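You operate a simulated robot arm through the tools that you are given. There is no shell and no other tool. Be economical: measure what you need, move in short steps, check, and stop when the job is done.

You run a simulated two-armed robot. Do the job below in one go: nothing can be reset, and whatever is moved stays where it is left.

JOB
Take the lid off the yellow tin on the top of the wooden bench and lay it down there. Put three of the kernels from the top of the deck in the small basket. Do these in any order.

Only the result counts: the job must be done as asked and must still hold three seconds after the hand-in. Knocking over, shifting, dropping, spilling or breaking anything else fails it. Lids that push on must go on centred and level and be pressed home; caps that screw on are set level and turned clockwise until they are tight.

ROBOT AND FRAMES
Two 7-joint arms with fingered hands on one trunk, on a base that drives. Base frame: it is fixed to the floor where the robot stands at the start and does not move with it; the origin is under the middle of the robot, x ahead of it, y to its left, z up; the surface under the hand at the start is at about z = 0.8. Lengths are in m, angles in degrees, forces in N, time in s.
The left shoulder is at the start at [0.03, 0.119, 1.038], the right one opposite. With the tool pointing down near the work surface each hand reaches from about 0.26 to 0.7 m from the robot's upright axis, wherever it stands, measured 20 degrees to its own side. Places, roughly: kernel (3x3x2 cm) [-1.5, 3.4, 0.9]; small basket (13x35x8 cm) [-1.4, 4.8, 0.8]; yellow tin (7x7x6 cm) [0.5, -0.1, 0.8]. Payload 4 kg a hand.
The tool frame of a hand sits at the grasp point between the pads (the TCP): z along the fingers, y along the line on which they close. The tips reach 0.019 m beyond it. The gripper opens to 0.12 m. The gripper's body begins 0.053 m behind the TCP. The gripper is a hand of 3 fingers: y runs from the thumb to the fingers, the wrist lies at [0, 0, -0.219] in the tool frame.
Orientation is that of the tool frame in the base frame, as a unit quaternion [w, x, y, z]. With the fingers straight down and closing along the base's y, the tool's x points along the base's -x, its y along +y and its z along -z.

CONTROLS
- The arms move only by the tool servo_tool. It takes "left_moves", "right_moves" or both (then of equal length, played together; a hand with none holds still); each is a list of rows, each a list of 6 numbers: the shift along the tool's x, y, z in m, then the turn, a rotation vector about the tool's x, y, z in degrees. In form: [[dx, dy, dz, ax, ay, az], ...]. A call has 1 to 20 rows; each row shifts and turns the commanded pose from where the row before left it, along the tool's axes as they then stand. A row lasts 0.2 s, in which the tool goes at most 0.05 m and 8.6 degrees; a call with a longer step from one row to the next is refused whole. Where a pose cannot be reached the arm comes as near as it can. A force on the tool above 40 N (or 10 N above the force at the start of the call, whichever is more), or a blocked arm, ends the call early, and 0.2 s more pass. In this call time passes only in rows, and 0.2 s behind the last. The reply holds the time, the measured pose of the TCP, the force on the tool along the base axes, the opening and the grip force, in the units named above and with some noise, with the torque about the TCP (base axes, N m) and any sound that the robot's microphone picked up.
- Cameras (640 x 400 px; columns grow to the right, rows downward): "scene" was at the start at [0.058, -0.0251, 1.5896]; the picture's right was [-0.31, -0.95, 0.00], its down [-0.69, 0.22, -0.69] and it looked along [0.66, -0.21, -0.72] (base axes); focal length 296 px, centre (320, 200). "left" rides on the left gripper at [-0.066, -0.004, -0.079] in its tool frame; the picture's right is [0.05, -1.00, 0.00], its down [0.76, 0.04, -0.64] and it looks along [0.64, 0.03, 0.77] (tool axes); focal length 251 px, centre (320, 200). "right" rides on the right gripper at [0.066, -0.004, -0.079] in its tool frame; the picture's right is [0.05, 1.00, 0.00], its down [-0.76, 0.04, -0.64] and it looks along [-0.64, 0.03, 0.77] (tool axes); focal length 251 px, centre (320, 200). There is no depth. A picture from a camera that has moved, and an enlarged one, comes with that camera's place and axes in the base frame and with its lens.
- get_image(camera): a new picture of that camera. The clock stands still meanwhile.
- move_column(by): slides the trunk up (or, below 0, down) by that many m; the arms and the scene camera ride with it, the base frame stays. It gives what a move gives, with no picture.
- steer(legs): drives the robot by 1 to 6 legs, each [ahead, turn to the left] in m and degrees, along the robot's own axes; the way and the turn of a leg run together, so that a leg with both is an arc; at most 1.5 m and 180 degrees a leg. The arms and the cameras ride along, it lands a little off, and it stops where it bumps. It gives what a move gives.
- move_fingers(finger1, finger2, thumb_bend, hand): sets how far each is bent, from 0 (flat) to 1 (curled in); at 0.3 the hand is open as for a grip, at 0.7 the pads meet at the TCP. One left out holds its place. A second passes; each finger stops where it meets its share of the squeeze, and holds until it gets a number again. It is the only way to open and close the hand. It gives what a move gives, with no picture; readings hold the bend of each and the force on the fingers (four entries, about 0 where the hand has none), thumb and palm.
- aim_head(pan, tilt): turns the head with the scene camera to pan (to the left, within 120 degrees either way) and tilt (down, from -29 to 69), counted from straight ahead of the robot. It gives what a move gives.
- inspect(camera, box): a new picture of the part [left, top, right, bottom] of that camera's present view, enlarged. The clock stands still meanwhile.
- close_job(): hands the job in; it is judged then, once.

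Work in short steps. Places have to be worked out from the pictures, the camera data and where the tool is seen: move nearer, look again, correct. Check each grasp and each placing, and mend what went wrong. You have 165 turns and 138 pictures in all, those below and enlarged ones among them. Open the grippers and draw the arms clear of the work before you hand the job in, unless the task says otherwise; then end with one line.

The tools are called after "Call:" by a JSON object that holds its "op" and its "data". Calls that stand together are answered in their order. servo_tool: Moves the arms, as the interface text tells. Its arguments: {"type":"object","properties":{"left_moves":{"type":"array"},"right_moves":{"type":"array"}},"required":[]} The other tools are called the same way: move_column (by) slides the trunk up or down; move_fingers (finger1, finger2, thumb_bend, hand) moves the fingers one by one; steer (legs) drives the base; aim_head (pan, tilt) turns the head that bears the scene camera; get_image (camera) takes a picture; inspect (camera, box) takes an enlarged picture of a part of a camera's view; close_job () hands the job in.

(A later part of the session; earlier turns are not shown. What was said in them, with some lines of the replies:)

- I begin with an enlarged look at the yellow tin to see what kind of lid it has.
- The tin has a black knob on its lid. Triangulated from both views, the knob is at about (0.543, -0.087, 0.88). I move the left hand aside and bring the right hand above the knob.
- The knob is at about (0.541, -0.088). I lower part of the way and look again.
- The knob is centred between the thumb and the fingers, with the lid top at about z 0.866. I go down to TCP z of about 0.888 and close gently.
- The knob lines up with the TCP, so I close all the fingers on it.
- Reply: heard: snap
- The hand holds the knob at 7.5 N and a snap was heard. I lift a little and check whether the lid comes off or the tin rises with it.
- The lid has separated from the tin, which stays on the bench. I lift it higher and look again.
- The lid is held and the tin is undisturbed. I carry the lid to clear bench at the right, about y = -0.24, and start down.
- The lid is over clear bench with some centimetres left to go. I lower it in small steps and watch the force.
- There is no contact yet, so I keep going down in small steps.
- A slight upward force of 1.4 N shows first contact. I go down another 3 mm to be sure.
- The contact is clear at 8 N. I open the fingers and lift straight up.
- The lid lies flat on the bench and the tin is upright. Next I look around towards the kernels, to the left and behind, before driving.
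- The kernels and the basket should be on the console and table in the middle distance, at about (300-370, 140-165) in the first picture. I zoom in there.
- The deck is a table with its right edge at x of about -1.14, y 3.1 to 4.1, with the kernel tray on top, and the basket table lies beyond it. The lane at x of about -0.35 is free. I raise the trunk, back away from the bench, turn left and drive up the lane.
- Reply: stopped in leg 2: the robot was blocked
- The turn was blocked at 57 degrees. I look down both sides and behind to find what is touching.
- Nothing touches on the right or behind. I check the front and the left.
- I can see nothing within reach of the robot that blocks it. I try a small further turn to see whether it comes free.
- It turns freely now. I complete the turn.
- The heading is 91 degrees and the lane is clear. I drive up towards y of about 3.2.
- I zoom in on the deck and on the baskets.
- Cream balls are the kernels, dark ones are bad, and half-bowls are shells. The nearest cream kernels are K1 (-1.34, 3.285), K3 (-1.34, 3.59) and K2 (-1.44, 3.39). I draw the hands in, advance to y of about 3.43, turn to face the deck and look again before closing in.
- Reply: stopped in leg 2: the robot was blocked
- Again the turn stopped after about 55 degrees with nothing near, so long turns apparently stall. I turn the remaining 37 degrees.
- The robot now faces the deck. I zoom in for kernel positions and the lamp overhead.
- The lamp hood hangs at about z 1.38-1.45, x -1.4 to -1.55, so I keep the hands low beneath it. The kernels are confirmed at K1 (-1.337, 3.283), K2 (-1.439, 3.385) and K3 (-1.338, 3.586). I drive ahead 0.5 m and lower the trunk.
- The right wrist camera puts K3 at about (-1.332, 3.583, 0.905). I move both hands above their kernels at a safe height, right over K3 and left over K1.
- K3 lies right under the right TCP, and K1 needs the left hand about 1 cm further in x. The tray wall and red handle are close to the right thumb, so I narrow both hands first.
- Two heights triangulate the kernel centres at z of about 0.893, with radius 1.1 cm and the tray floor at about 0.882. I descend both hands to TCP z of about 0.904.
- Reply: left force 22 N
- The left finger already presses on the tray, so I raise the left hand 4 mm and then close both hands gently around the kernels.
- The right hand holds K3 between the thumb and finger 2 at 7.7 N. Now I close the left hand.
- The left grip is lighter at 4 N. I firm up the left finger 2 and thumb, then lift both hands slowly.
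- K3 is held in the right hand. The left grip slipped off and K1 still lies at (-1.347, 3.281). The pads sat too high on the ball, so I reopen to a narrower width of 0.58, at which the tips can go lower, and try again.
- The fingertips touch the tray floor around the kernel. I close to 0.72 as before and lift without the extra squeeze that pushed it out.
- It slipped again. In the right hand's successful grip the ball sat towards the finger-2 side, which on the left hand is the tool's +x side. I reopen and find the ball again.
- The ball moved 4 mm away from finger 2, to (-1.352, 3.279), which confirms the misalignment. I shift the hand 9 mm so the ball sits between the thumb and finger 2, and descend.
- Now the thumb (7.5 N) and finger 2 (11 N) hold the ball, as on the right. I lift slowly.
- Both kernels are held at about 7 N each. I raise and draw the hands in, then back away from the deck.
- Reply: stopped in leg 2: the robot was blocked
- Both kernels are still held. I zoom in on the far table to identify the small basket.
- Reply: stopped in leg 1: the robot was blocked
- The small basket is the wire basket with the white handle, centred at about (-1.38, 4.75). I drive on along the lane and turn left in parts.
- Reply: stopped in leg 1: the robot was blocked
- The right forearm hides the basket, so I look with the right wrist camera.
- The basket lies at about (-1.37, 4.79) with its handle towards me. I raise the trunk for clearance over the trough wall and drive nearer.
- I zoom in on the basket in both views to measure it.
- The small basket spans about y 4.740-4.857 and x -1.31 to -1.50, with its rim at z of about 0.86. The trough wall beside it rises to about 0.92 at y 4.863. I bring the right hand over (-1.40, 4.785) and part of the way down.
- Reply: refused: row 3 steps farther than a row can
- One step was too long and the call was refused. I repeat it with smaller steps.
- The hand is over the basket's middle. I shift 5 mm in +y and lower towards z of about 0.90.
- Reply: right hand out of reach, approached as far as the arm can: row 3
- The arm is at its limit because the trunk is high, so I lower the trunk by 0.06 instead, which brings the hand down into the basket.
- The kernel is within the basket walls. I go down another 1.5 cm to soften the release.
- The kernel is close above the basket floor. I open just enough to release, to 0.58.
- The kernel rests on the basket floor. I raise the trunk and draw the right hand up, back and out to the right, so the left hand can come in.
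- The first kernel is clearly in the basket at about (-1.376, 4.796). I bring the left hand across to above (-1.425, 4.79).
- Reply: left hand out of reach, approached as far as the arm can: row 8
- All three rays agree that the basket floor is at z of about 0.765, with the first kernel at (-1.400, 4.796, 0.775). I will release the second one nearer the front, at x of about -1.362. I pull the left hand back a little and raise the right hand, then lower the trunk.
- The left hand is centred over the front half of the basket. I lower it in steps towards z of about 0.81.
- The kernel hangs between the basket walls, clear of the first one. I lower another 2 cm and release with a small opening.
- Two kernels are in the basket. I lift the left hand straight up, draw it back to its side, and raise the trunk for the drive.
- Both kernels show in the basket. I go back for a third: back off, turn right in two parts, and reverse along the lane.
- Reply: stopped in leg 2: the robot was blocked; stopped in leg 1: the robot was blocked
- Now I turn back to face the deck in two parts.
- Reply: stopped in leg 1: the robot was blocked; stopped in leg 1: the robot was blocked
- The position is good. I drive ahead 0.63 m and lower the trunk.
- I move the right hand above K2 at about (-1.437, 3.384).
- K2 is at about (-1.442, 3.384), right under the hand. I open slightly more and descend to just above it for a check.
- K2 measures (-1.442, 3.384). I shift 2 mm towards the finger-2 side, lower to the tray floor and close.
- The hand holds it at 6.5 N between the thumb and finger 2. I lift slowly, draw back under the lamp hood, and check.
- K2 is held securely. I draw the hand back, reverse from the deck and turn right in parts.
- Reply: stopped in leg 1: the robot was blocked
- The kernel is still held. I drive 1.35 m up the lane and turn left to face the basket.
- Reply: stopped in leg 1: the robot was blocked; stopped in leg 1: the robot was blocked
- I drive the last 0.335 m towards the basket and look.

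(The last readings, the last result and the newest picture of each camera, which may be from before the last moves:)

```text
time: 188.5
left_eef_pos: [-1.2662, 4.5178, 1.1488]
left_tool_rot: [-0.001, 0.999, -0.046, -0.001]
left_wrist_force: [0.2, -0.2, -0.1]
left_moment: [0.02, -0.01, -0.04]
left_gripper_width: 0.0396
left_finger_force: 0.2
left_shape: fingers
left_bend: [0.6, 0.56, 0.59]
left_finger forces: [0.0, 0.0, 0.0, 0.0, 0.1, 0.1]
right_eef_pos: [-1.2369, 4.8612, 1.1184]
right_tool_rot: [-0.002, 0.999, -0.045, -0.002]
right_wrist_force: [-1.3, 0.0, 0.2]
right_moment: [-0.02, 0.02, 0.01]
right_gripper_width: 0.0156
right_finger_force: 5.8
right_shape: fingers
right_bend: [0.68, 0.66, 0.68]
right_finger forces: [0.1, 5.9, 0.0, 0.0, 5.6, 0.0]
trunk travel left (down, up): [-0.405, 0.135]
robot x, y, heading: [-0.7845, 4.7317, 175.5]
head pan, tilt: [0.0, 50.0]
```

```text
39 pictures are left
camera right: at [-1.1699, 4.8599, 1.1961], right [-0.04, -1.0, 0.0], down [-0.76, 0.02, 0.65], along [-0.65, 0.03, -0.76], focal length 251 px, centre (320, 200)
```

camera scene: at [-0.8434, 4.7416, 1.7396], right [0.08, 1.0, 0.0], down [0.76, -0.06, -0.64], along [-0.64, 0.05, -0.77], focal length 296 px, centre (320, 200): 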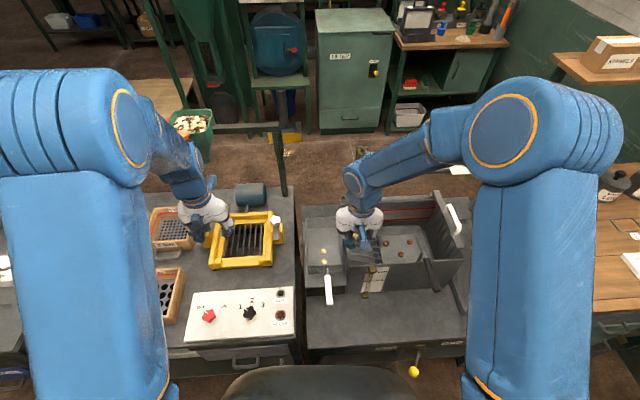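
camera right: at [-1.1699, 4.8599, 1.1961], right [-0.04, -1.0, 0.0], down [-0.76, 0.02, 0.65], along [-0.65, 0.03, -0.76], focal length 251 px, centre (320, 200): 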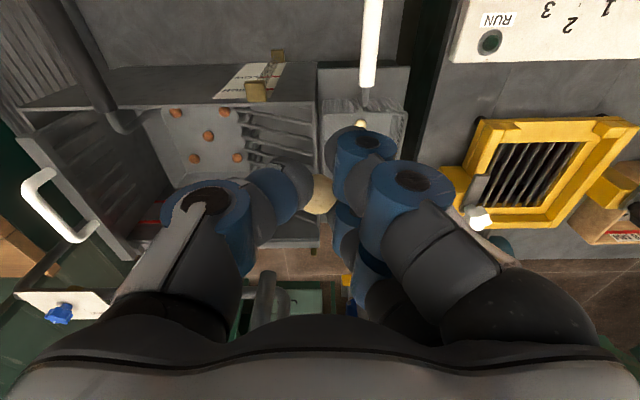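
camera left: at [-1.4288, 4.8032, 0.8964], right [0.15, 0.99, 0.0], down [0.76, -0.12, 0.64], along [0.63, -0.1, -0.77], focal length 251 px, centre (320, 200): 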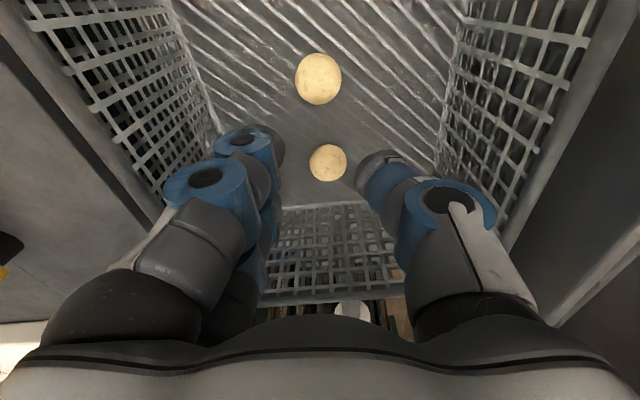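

I lower the trunk so the arm can reach further, then move the right hand over (-1.42, 4.795), behind the two kernels.

Call:
{"op": "move_column", "data": {"by": -0.1}}

Call:
{"op": "servo_tool", "data": {"right_moves": [[-0.035, 0.0165, 0, 0, 0, 0], [-0.035, 0.0165, 0, 0, 0, 0], [-0.035, 0.0165, 0, 0, 0, 0], [-0.035, 0.0165, 0.0, 0, 0, 0], [-0.036, 0.0165, 0.0, 0, 0, 0], [0, 0, 0.03, 0, 0, 0], [0, 0, 0.03, 0, 0, 0]]}}

Call:
{"op": "get_image", "data": {"camera": "right"}}

Call:
{"op": "get_image", "data": {"camera": "scene"}}

```text
time: 189.9
left_eef_pos: [-1.2654, 4.5157, 1.0485]
left_tool_rot: [-0.001, 0.999, -0.046, -0.001]
left_wrist_force: [1.2, 0.2, 0.4]
left_moment: [-0.01, -0.04, -0.01]
left_gripper_width: 0.0396
left_finger_force: 0.0
left_shape: fingers
left_bend: [0.6, 0.56, 0.59]
left_finger forces: [0.0, 0.0, 0.0, 0.0, 0.0, 0.0]
right_eef_pos: [-1.2365, 4.862, 1.0188]
right_tool_rot: [-0.002, 0.999, -0.045, -0.002]
right_wrist_force: [-0.3, 0.8, 0.1]
right_moment: [0.01, -0.01, -0.02]
right_gripper_width: 0.0153
right_finger_force: 6.0
right_shape: fingers
right_bend: [0.68, 0.66, 0.68]
right_finger forces: [0.0, 5.9, 0.1, 0.1, 5.5, 0.1]
trunk travel left (down, up): [-0.305, 0.235]
robot x, y, heading: [-0.785, 4.7363, 175.3]
head pan, tilt: [0.0, 50.0]
```

```text
time: 191.5
left_eef_pos: [-1.2665, 4.5162, 1.0482]
left_tool_rot: [-0.001, 0.999, -0.046, -0.002]
left_wrist_force: [0.2, 0.7, 0.2]
left_moment: [-0.02, 0.0, 0.03]
left_gripper_width: 0.0395
left_finger_force: 0.1
left_shape: fingers
left_bend: [0.6, 0.56, 0.59]
left_finger forces: [0.0, 0.0, 0.0, 0.1, 0.1, 0.0]
right_eef_pos: [-1.4192, 4.7967, 0.9584]
right_tool_rot: [-0.002, 0.999, -0.045, -0.001]
right_wrist_force: [0.2, 0.4, 0.6]
right_moment: [0.03, 0.0, -0.01]
right_gripper_width: 0.0152
right_finger_force: 5.4
right_shape: fingers
right_bend: [0.68, 0.66, 0.68]
right_finger forces: [0.0, 5.4, 0.0, 0.0, 5.3, 0.1]
trunk travel left (down, up): [-0.305, 0.235]
robot x, y, heading: [-0.7845, 4.7334, 175.3]
head pan, tilt: [0.0, 50.0]
```

```text
38 pictures are left
camera right: at [-1.3524, 4.7934, 1.0355], right [-0.03, -1.0, 0.0], down [-0.76, 0.02, 0.65], along [-0.65, 0.03, -0.76], focal length 251 px, centre (320, 200)
```

right: 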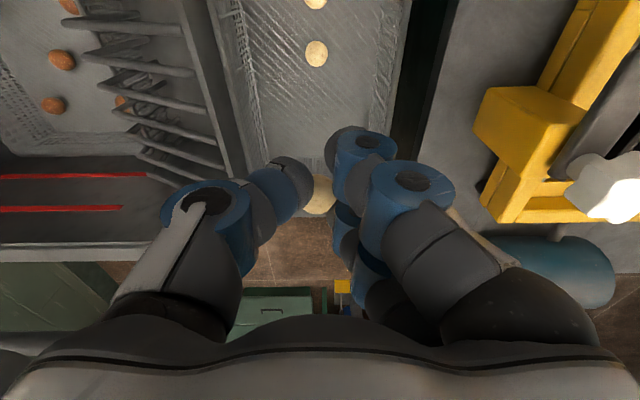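

```text
37 pictures are left
camera scene: at [-0.8437, 4.7411, 1.6396], right [0.08, 1.0, 0.0], down [0.76, -0.06, -0.64], along [-0.64, 0.05, -0.77], focal length 296 px, centre (320, 200)
```

scene: 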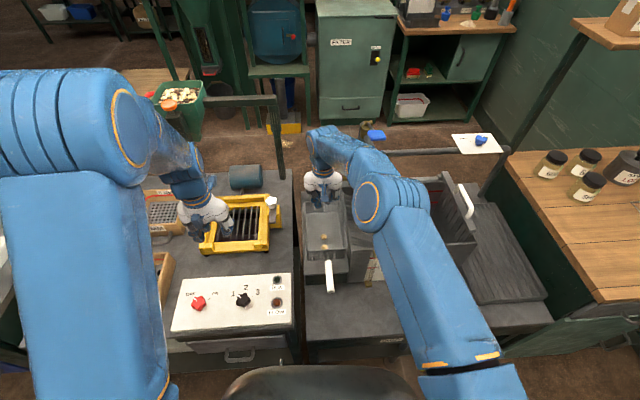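

The hand is centred and clear of the two kernels. I lower towards z of about 0.82.

Call:
{"op": "servo_tool", "data": {"right_moves": [[0, 0, 0.035, 0, 0, 0], [0, 0, 0.035, 0, 0, 0], [0, 0, 0.03, 0, 0, 0], [0, 0, 0.02, 0, 0, 0], [0, 0, 0.01, 0, 0, 0]]}}

Call:
{"op": "get_image", "data": {"camera": "right"}}

```text
time: 192.7
left_eef_pos: [-1.2653, 4.5173, 1.0476]
left_tool_rot: [-0.001, 0.999, -0.046, -0.001]
left_wrist_force: [0.5, 0.5, -0.4]
left_moment: [0.0, 0.01, -0.01]
left_gripper_width: 0.0395
left_finger_force: 0.0
left_shape: fingers
left_bend: [0.6, 0.56, 0.59]
left_finger forces: [0.1, 0.0, 0.0, 0.0, 0.0, 0.0]
right_eef_pos: [-1.4081, 4.7992, 0.8327]
right_tool_rot: [-0.001, 0.999, -0.044, -0.002]
right_wrist_force: [0.5, -0.2, -0.6]
right_moment: [0.0, 0.0, 0.02]
right_gripper_width: 0.0154
right_finger_force: 4.7
right_shape: fingers
right_bend: [0.68, 0.66, 0.69]
right_finger forces: [0.0, 5.2, 0.0, 0.0, 5.0, 0.1]
right hand out of reach, approached as far as the arm can: row 3, 4
trunk travel left (down, up): [-0.305, 0.235]
robot x, y, heading: [-0.787, 4.7376, 175.4]
head pan, tilt: [0.0, 50.0]
```

```text
36 pictures are left
camera right: at [-1.3403, 4.7977, 0.9094], right [-0.04, -1.0, 0.0], down [-0.76, 0.02, 0.65], along [-0.65, 0.03, -0.76], focal length 251 px, centre (320, 200)
```

right: 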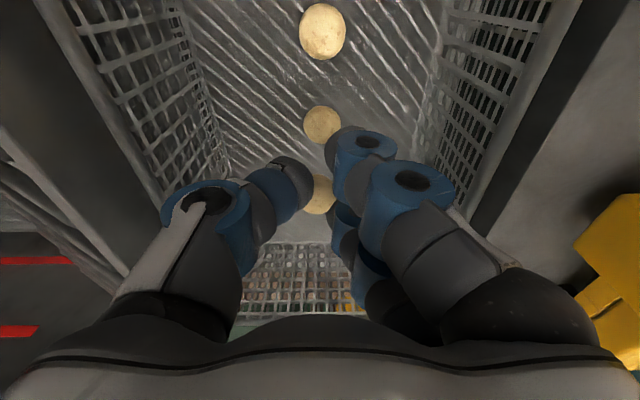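

The reach ended at x -1.408. I lower the trunk 2 cm, which puts the shoulder level with the wrist, and reach back another 1 cm so the kernel drops behind the first.

Call:
{"op": "move_column", "data": {"by": -0.02}}

Call:
{"op": "servo_tool", "data": {"right_moves": [[-0.008, 0.003, 0, 0, 0, 0], [-0.008, 0, 0, 0, 0, 0]]}}

Call:
{"op": "get_image", "data": {"camera": "right"}}

```text
time: 193.3
left_eef_pos: [-1.2664, 4.5164, 1.0291]
left_tool_rot: [-0.001, 0.999, -0.047, -0.002]
left_wrist_force: [0.0, 0.9, 0.4]
left_moment: [0.01, 0.03, 0.01]
left_gripper_width: 0.0396
left_finger_force: 0.0
left_shape: fingers
left_bend: [0.6, 0.56, 0.59]
left_finger forces: [0.1, 0.0, 0.1, 0.0, 0.1, 0.0]
right_eef_pos: [-1.407, 4.8002, 0.8121]
right_tool_rot: [-0.002, 0.999, -0.045, -0.001]
right_wrist_force: [0.0, -0.9, 0.5]
right_moment: [0.0, -0.01, 0.03]
right_gripper_width: 0.0152
right_finger_force: 5.3
right_shape: fingers
right_bend: [0.68, 0.66, 0.69]
right_finger forces: [0.1, 5.2, 0.0, 0.0, 5.1, 0.0]
trunk travel left (down, up): [-0.285, 0.255]
robot x, y, heading: [-0.7894, 4.7385, 175.3]
head pan, tilt: [0.0, 50.0]
```

```text
time: 193.9
left_eef_pos: [-1.2657, 4.5163, 1.028]
left_tool_rot: [-0.001, 0.999, -0.047, -0.002]
left_wrist_force: [1.4, 0.3, 0.9]
left_moment: [0.02, 0.02, 0.02]
left_gripper_width: 0.0399
left_finger_force: 0.1
left_shape: fingers
left_bend: [0.6, 0.56, 0.59]
left_finger forces: [0.0, 0.1, 0.0, 0.0, 0.1, 0.0]
right_eef_pos: [-1.4071, 4.8001, 0.8126]
right_tool_rot: [-0.002, 0.999, -0.045, -0.002]
right_wrist_force: [-0.4, 0.3, 0.5]
right_moment: [0.0, -0.01, 0.01]
right_gripper_width: 0.0153
right_finger_force: 5.6
right_shape: fingers
right_bend: [0.68, 0.66, 0.69]
right_finger forces: [0.0, 5.4, 0.0, 0.0, 5.0, 0.0]
right hand out of reach, approached as far as the arm can: row 1, 2
trunk travel left (down, up): [-0.285, 0.255]
robot x, y, heading: [-0.7838, 4.7357, 175.2]
head pan, tilt: [0.0, 50.0]
```

```text
35 pictures are left
camera right: at [-1.3404, 4.7976, 0.8897], right [-0.04, -1.0, 0.0], down [-0.76, 0.02, 0.65], along [-0.65, 0.03, -0.76], focal length 251 px, centre (320, 200)
```

right: 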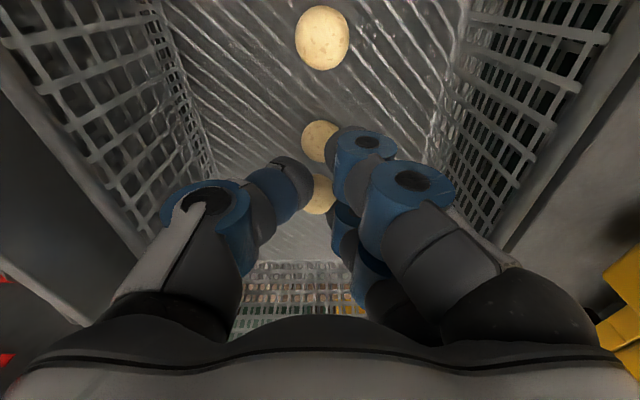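

The kernel hangs low inside the basket, just behind the first one. I release it here with a small opening.

Call:
{"op": "move_fingers", "data": {"hand": "right", "finger1": 0.6, "finger2": 0.58, "thumb_bend": 0.6}}

Call:
{"op": "get_image", "data": {"camera": "right"}}

```text
time: 194.9
left_eef_pos: [-1.2651, 4.5161, 1.0283]
left_tool_rot: [-0.001, 0.999, -0.046, -0.002]
left_wrist_force: [-0.5, 0.5, 0.3]
left_moment: [0.01, 0.0, -0.01]
left_gripper_width: 0.0398
left_finger_force: 0.1
left_shape: fingers
left_bend: [0.6, 0.56, 0.59]
left_finger forces: [0.1, 0.0, 0.1, 0.0, 0.1, 0.0]
right_eef_pos: [-1.4077, 4.8, 0.8118]
right_tool_rot: [-0.001, 0.999, -0.045, -0.002]
right_wrist_force: [-0.2, 0.6, 0.3]
right_moment: [-0.02, -0.01, -0.03]
right_gripper_width: 0.0376
right_finger_force: 0.1
right_shape: fingers
right_bend: [0.6, 0.57, 0.6]
right_finger forces: [0.0, 0.0, 0.0, 0.0, 0.0, 0.0]
trunk travel left (down, up): [-0.285, 0.255]
robot x, y, heading: [-0.7844, 4.7372, 175.0]
head pan, tilt: [0.0, 50.0]
```

```text
34 pictures are left
camera right: at [-1.3405, 4.7976, 0.8896], right [-0.04, -1.0, 0.0], down [-0.76, 0.02, 0.65], along [-0.65, 0.03, -0.76], focal length 251 px, centre (320, 200)
```

right: 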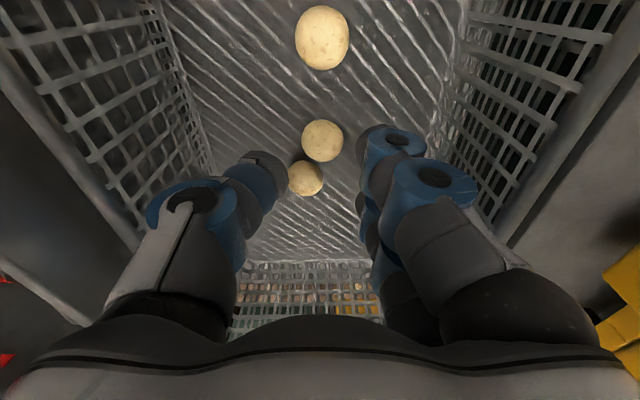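

Three kernels lie in the basket. I lift out straight with the trunk, then draw the arm back and open both hands.

Call:
{"op": "move_column", "data": {"by": 0.12}}

Call:
{"op": "servo_tool", "data": {"right_moves": [[0, 0, -0.04, 0, 0, 0], [0, 0, -0.04, 0, 0, 0], [0.04, 0, 0, 0, 0, 0], [0.045, 0, 0, 0, 0, 0], [0.045, 0, 0, 0, 0, 0], [0.045, 0, 0, 0, 0, 0], [0.045, 0, 0, 0, 0, 0]], "left_moves": [[0, 0, 0, 0, 0, 0], [0, 0, 0, 0, 0, 0], [0.03, 0, 0, 0, 0, 0], [0.03, 0, 0, 0, 0, 0], [0.03, 0, 0, 0, 0, 0], [0.03, 0, 0, 0, 0, 0], [0.03, 0, 0, 0, 0, 0]]}}

Call:
{"op": "steer", "data": {"legs": [[-0.3, 0]]}}

Call:
{"op": "move_fingers", "data": {"hand": "right", "finger1": 0.3, "finger2": 0.3, "thumb_bend": 0.3}}

Call:
{"op": "move_fingers", "data": {"hand": "left", "finger1": 0.3, "finger2": 0.3, "thumb_bend": 0.3}}

Call:
{"op": "aim_head", "data": {"pan": 0, "tilt": 40}}

Call:
{"op": "get_image", "data": {"camera": "scene"}}

```text
time: 196.4
left_eef_pos: [-1.2669, 4.5163, 1.1483]
left_tool_rot: [-0.001, 0.999, -0.046, -0.002]
left_wrist_force: [0.5, -0.4, 0.7]
left_moment: [-0.01, 0.04, 0.0]
left_gripper_width: 0.0396
left_finger_force: 0.2
left_shape: fingers
left_bend: [0.6, 0.56, 0.59]
left_finger forces: [0.0, 0.0, 0.0, 0.1, 0.0, 0.1]
right_eef_pos: [-1.4074, 4.8011, 0.9309]
right_tool_rot: [-0.002, 0.999, -0.045, -0.001]
right_wrist_force: [0.5, 0.0, -0.9]
right_moment: [0.0, -0.01, -0.02]
right_gripper_width: 0.0375
right_finger_force: 0.0
right_shape: fingers
right_bend: [0.6, 0.57, 0.6]
right_finger forces: [0.1, 0.1, 0.0, 0.0, 0.1, 0.1]
trunk travel left (down, up): [-0.405, 0.135]
robot x, y, heading: [-0.7878, 4.7372, 175.3]
head pan, tilt: [0.0, 50.0]
```

```text
time: 198.0
left_eef_pos: [-1.1143, 4.5009, 1.1475]
left_tool_rot: [-0.002, 0.999, -0.046, -0.002]
left_wrist_force: [0.6, -1.1, 0.3]
left_moment: [0.03, -0.02, 0.0]
left_gripper_width: 0.0396
left_finger_force: 0.0
left_shape: fingers
left_bend: [0.6, 0.56, 0.59]
left_finger forces: [0.1, 0.1, 0.0, 0.1, 0.0, 0.0]
right_eef_pos: [-1.188, 4.7785, 1.0125]
right_tool_rot: [-0.002, 0.999, -0.044, -0.002]
right_wrist_force: [-0.6, 0.9, -0.4]
right_moment: [0.01, 0.03, 0.0]
right_gripper_width: 0.0376
right_finger_force: 0.0
right_shape: fingers
right_bend: [0.6, 0.57, 0.6]
right_finger forces: [0.0, 0.0, 0.0, 0.0, 0.1, 0.0]
trunk travel left (down, up): [-0.405, 0.135]
robot x, y, heading: [-0.7816, 4.7372, 175.2]
head pan, tilt: [0.0, 50.0]
```

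```text
time: 200.1
left_eef_pos: [-0.8207, 4.4796, 1.1463]
left_tool_rot: [-0.001, 0.999, -0.047, -0.002]
left_wrist_force: [-0.2, 0.4, -0.4]
left_moment: [0.03, 0.01, 0.02]
left_gripper_width: 0.0396
left_finger_force: 0.0
left_shape: fingers
left_bend: [0.6, 0.56, 0.59]
left_finger forces: [0.1, 0.1, 0.0, 0.0, 0.1, 0.0]
right_eef_pos: [-0.8942, 4.7563, 1.0132]
right_tool_rot: [-0.003, 0.999, -0.045, -0.003]
right_wrist_force: [-0.2, 0.0, 0.5]
right_moment: [0.0, -0.02, 0.0]
right_gripper_width: 0.0376
right_finger_force: 0.0
right_shape: fingers
right_bend: [0.6, 0.57, 0.6]
right_finger forces: [0.0, 0.1, 0.0, 0.0, 0.0, 0.1]
trunk travel left (down, up): [-0.405, 0.135]
robot x, y, heading: [-0.4905, 4.7115, 175.5]
head pan, tilt: [0.0, 50.0]
```

```text
time: 201.1
left_eef_pos: [-0.8221, 4.4784, 1.1473]
left_tool_rot: [-0.001, 0.999, -0.047, -0.001]
left_wrist_force: [0.1, 0.2, 0.8]
left_moment: [-0.02, -0.02, 0.03]
left_gripper_width: 0.0397
left_finger_force: 0.0
left_shape: fingers
left_bend: [0.6, 0.56, 0.59]
left_finger forces: [0.1, 0.0, 0.0, 0.0, 0.0, 0.0]
right_eef_pos: [-0.8945, 4.7554, 1.0128]
right_tool_rot: [-0.002, 0.999, -0.046, -0.001]
right_wrist_force: [-0.1, -0.3, -0.3]
right_moment: [0.01, 0.0, 0.02]
right_gripper_width: 0.1282
right_finger_force: 0.0
right_shape: fingers
right_bend: [0.3, 0.3, 0.3]
right_finger forces: [0.0, 0.0, 0.0, 0.1, 0.0, 0.1]
trunk travel left (down, up): [-0.405, 0.135]
robot x, y, heading: [-0.4934, 4.7093, 175.1]
head pan, tilt: [0.0, 50.0]
```

```text
time: 202.1
left_eef_pos: [-0.8202, 4.4788, 1.1472]
left_tool_rot: [-0.002, 0.999, -0.048, -0.001]
left_wrist_force: [-0.5, -0.1, -0.2]
left_moment: [-0.03, 0.01, 0.01]
left_gripper_width: 0.1279
left_finger_force: 0.1
left_shape: fingers
left_bend: [0.3, 0.3, 0.3]
left_finger forces: [0.0, 0.0, 0.0, 0.0, 0.0, 0.0]
right_eef_pos: [-0.8946, 4.7571, 1.0115]
right_tool_rot: [-0.001, 0.999, -0.046, -0.001]
right_wrist_force: [0.4, -0.4, 0.7]
right_moment: [-0.01, 0.01, 0.03]
right_gripper_width: 0.1277
right_finger_force: 0.2
right_shape: fingers
right_bend: [0.3, 0.3, 0.3]
right_finger forces: [0.0, 0.1, 0.0, 0.0, 0.0, 0.0]
trunk travel left (down, up): [-0.405, 0.135]
robot x, y, heading: [-0.491, 4.7096, 175.3]
head pan, tilt: [0.0, 50.0]
```

```text
time: 202.8
left_eef_pos: [-0.8204, 4.4792, 1.1489]
left_tool_rot: [-0.001, 0.999, -0.047, -0.001]
left_wrist_force: [0.2, 0.4, 0.8]
left_moment: [-0.01, 0.01, -0.01]
left_gripper_width: 0.128
left_finger_force: 0.0
left_shape: fingers
left_bend: [0.3, 0.3, 0.3]
left_finger forces: [0.0, 0.0, 0.0, 0.1, 0.1, 0.0]
right_eef_pos: [-0.8937, 4.756, 1.0113]
right_tool_rot: [-0.002, 0.999, -0.045, -0.002]
right_wrist_force: [-0.7, 0.1, 0.6]
right_moment: [0.0, -0.06, 0.01]
right_gripper_width: 0.128
right_finger_force: 0.2
right_shape: fingers
right_bend: [0.3, 0.3, 0.3]
right_finger forces: [0.1, 0.1, 0.0, 0.0, 0.0, 0.0]
trunk travel left (down, up): [-0.405, 0.135]
robot x, y, heading: [-0.4879, 4.7094, 175.3]
head pan, tilt: [0.0, 40.0]
```

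```text
33 pictures are left
camera scene: at [-0.5552, 4.7182, 1.7538], right [0.08, 1.0, 0.0], down [0.64, -0.05, -0.77], along [-0.76, 0.06, -0.64], focal length 296 px, centre (320, 200)
```

scene: 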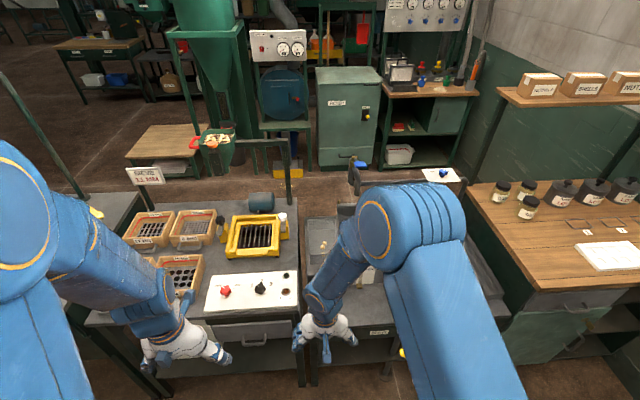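

I zoom in on the basket, and I also check that nothing on the neighbouring devices or the deck has moved.

Call:
{"op": "inspect", "data": {"camera": "scene", "box": [215, 195, 375, 310]}}

Call:
{"op": "aim_head", "data": {"pan": 50, "tilt": 35}}

Call:
{"op": "get_image", "data": {"camera": "scene"}}

```text
3.48 times, centred on (295, 252) of scene
camera zoom: at [-0.5552, 4.7182, 1.7538], right [0.08, 1.0, 0.0], down [0.64, -0.05, -0.77], along [-0.76, 0.06, -0.64], focal length 1028 px, centre (407, 17)
```

zoom: 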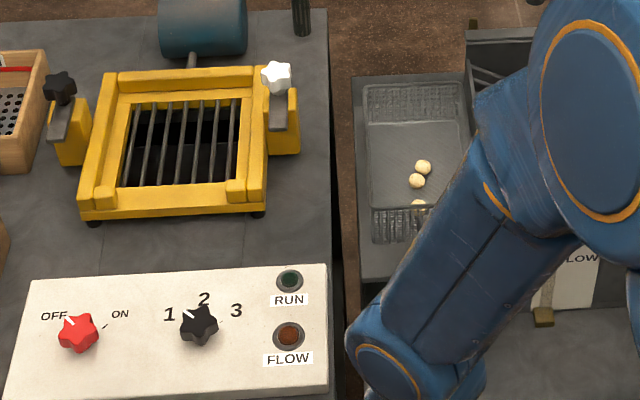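

```text
time: 204.0
left_eef_pos: [-0.821, 4.4785, 1.1463]
left_tool_rot: [-0.001, 0.999, -0.047, -0.002]
left_wrist_force: [-0.5, 0.0, -0.3]
left_moment: [-0.02, 0.01, 0.01]
left_gripper_width: 0.1279
left_finger_force: 0.1
left_shape: fingers
left_bend: [0.3, 0.3, 0.3]
left_finger forces: [0.1, 0.1, 0.0, 0.0, 0.0, 0.0]
right_eef_pos: [-0.8952, 4.7563, 1.0107]
right_tool_rot: [-0.002, 0.999, -0.045, -0.002]
right_wrist_force: [0.4, -0.4, 0.4]
right_moment: [0.01, 0.01, 0.0]
right_gripper_width: 0.1277
right_finger_force: 0.1
right_shape: fingers
right_bend: [0.3, 0.3, 0.3]
right_finger forces: [0.1, 0.1, 0.0, 0.1, 0.0, 0.1]
trunk travel left (down, up): [-0.405, 0.135]
robot x, y, heading: [-0.4923, 4.7125, 175.4]
head pan, tilt: [50.0, 35.0]
```

```text
31 pictures are left
camera scene: at [-0.5326, 4.6487, 1.7614], right [-0.71, 0.7, 0.0], down [0.4, 0.41, -0.82], along [-0.58, -0.58, -0.57], focal length 296 px, centre (320, 200)
```

scene: 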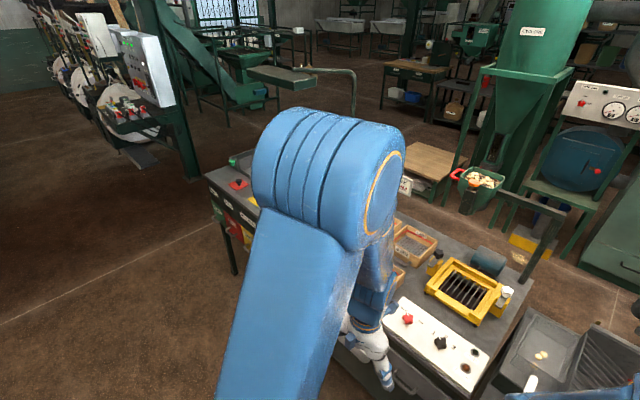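

All three kernels rest in the small basket, the lid lies flat on the wooden bench beside the open tin, both hands are open and the arms are clear. I hand in.

Call:
{"op": "close_job", "data": {}}

```text
The job is handed in.
```

I took the lid off the yellow tin and laid it flat on the wooden bench. Three cream kernels from the deck are in the small basket. The job is handed in.
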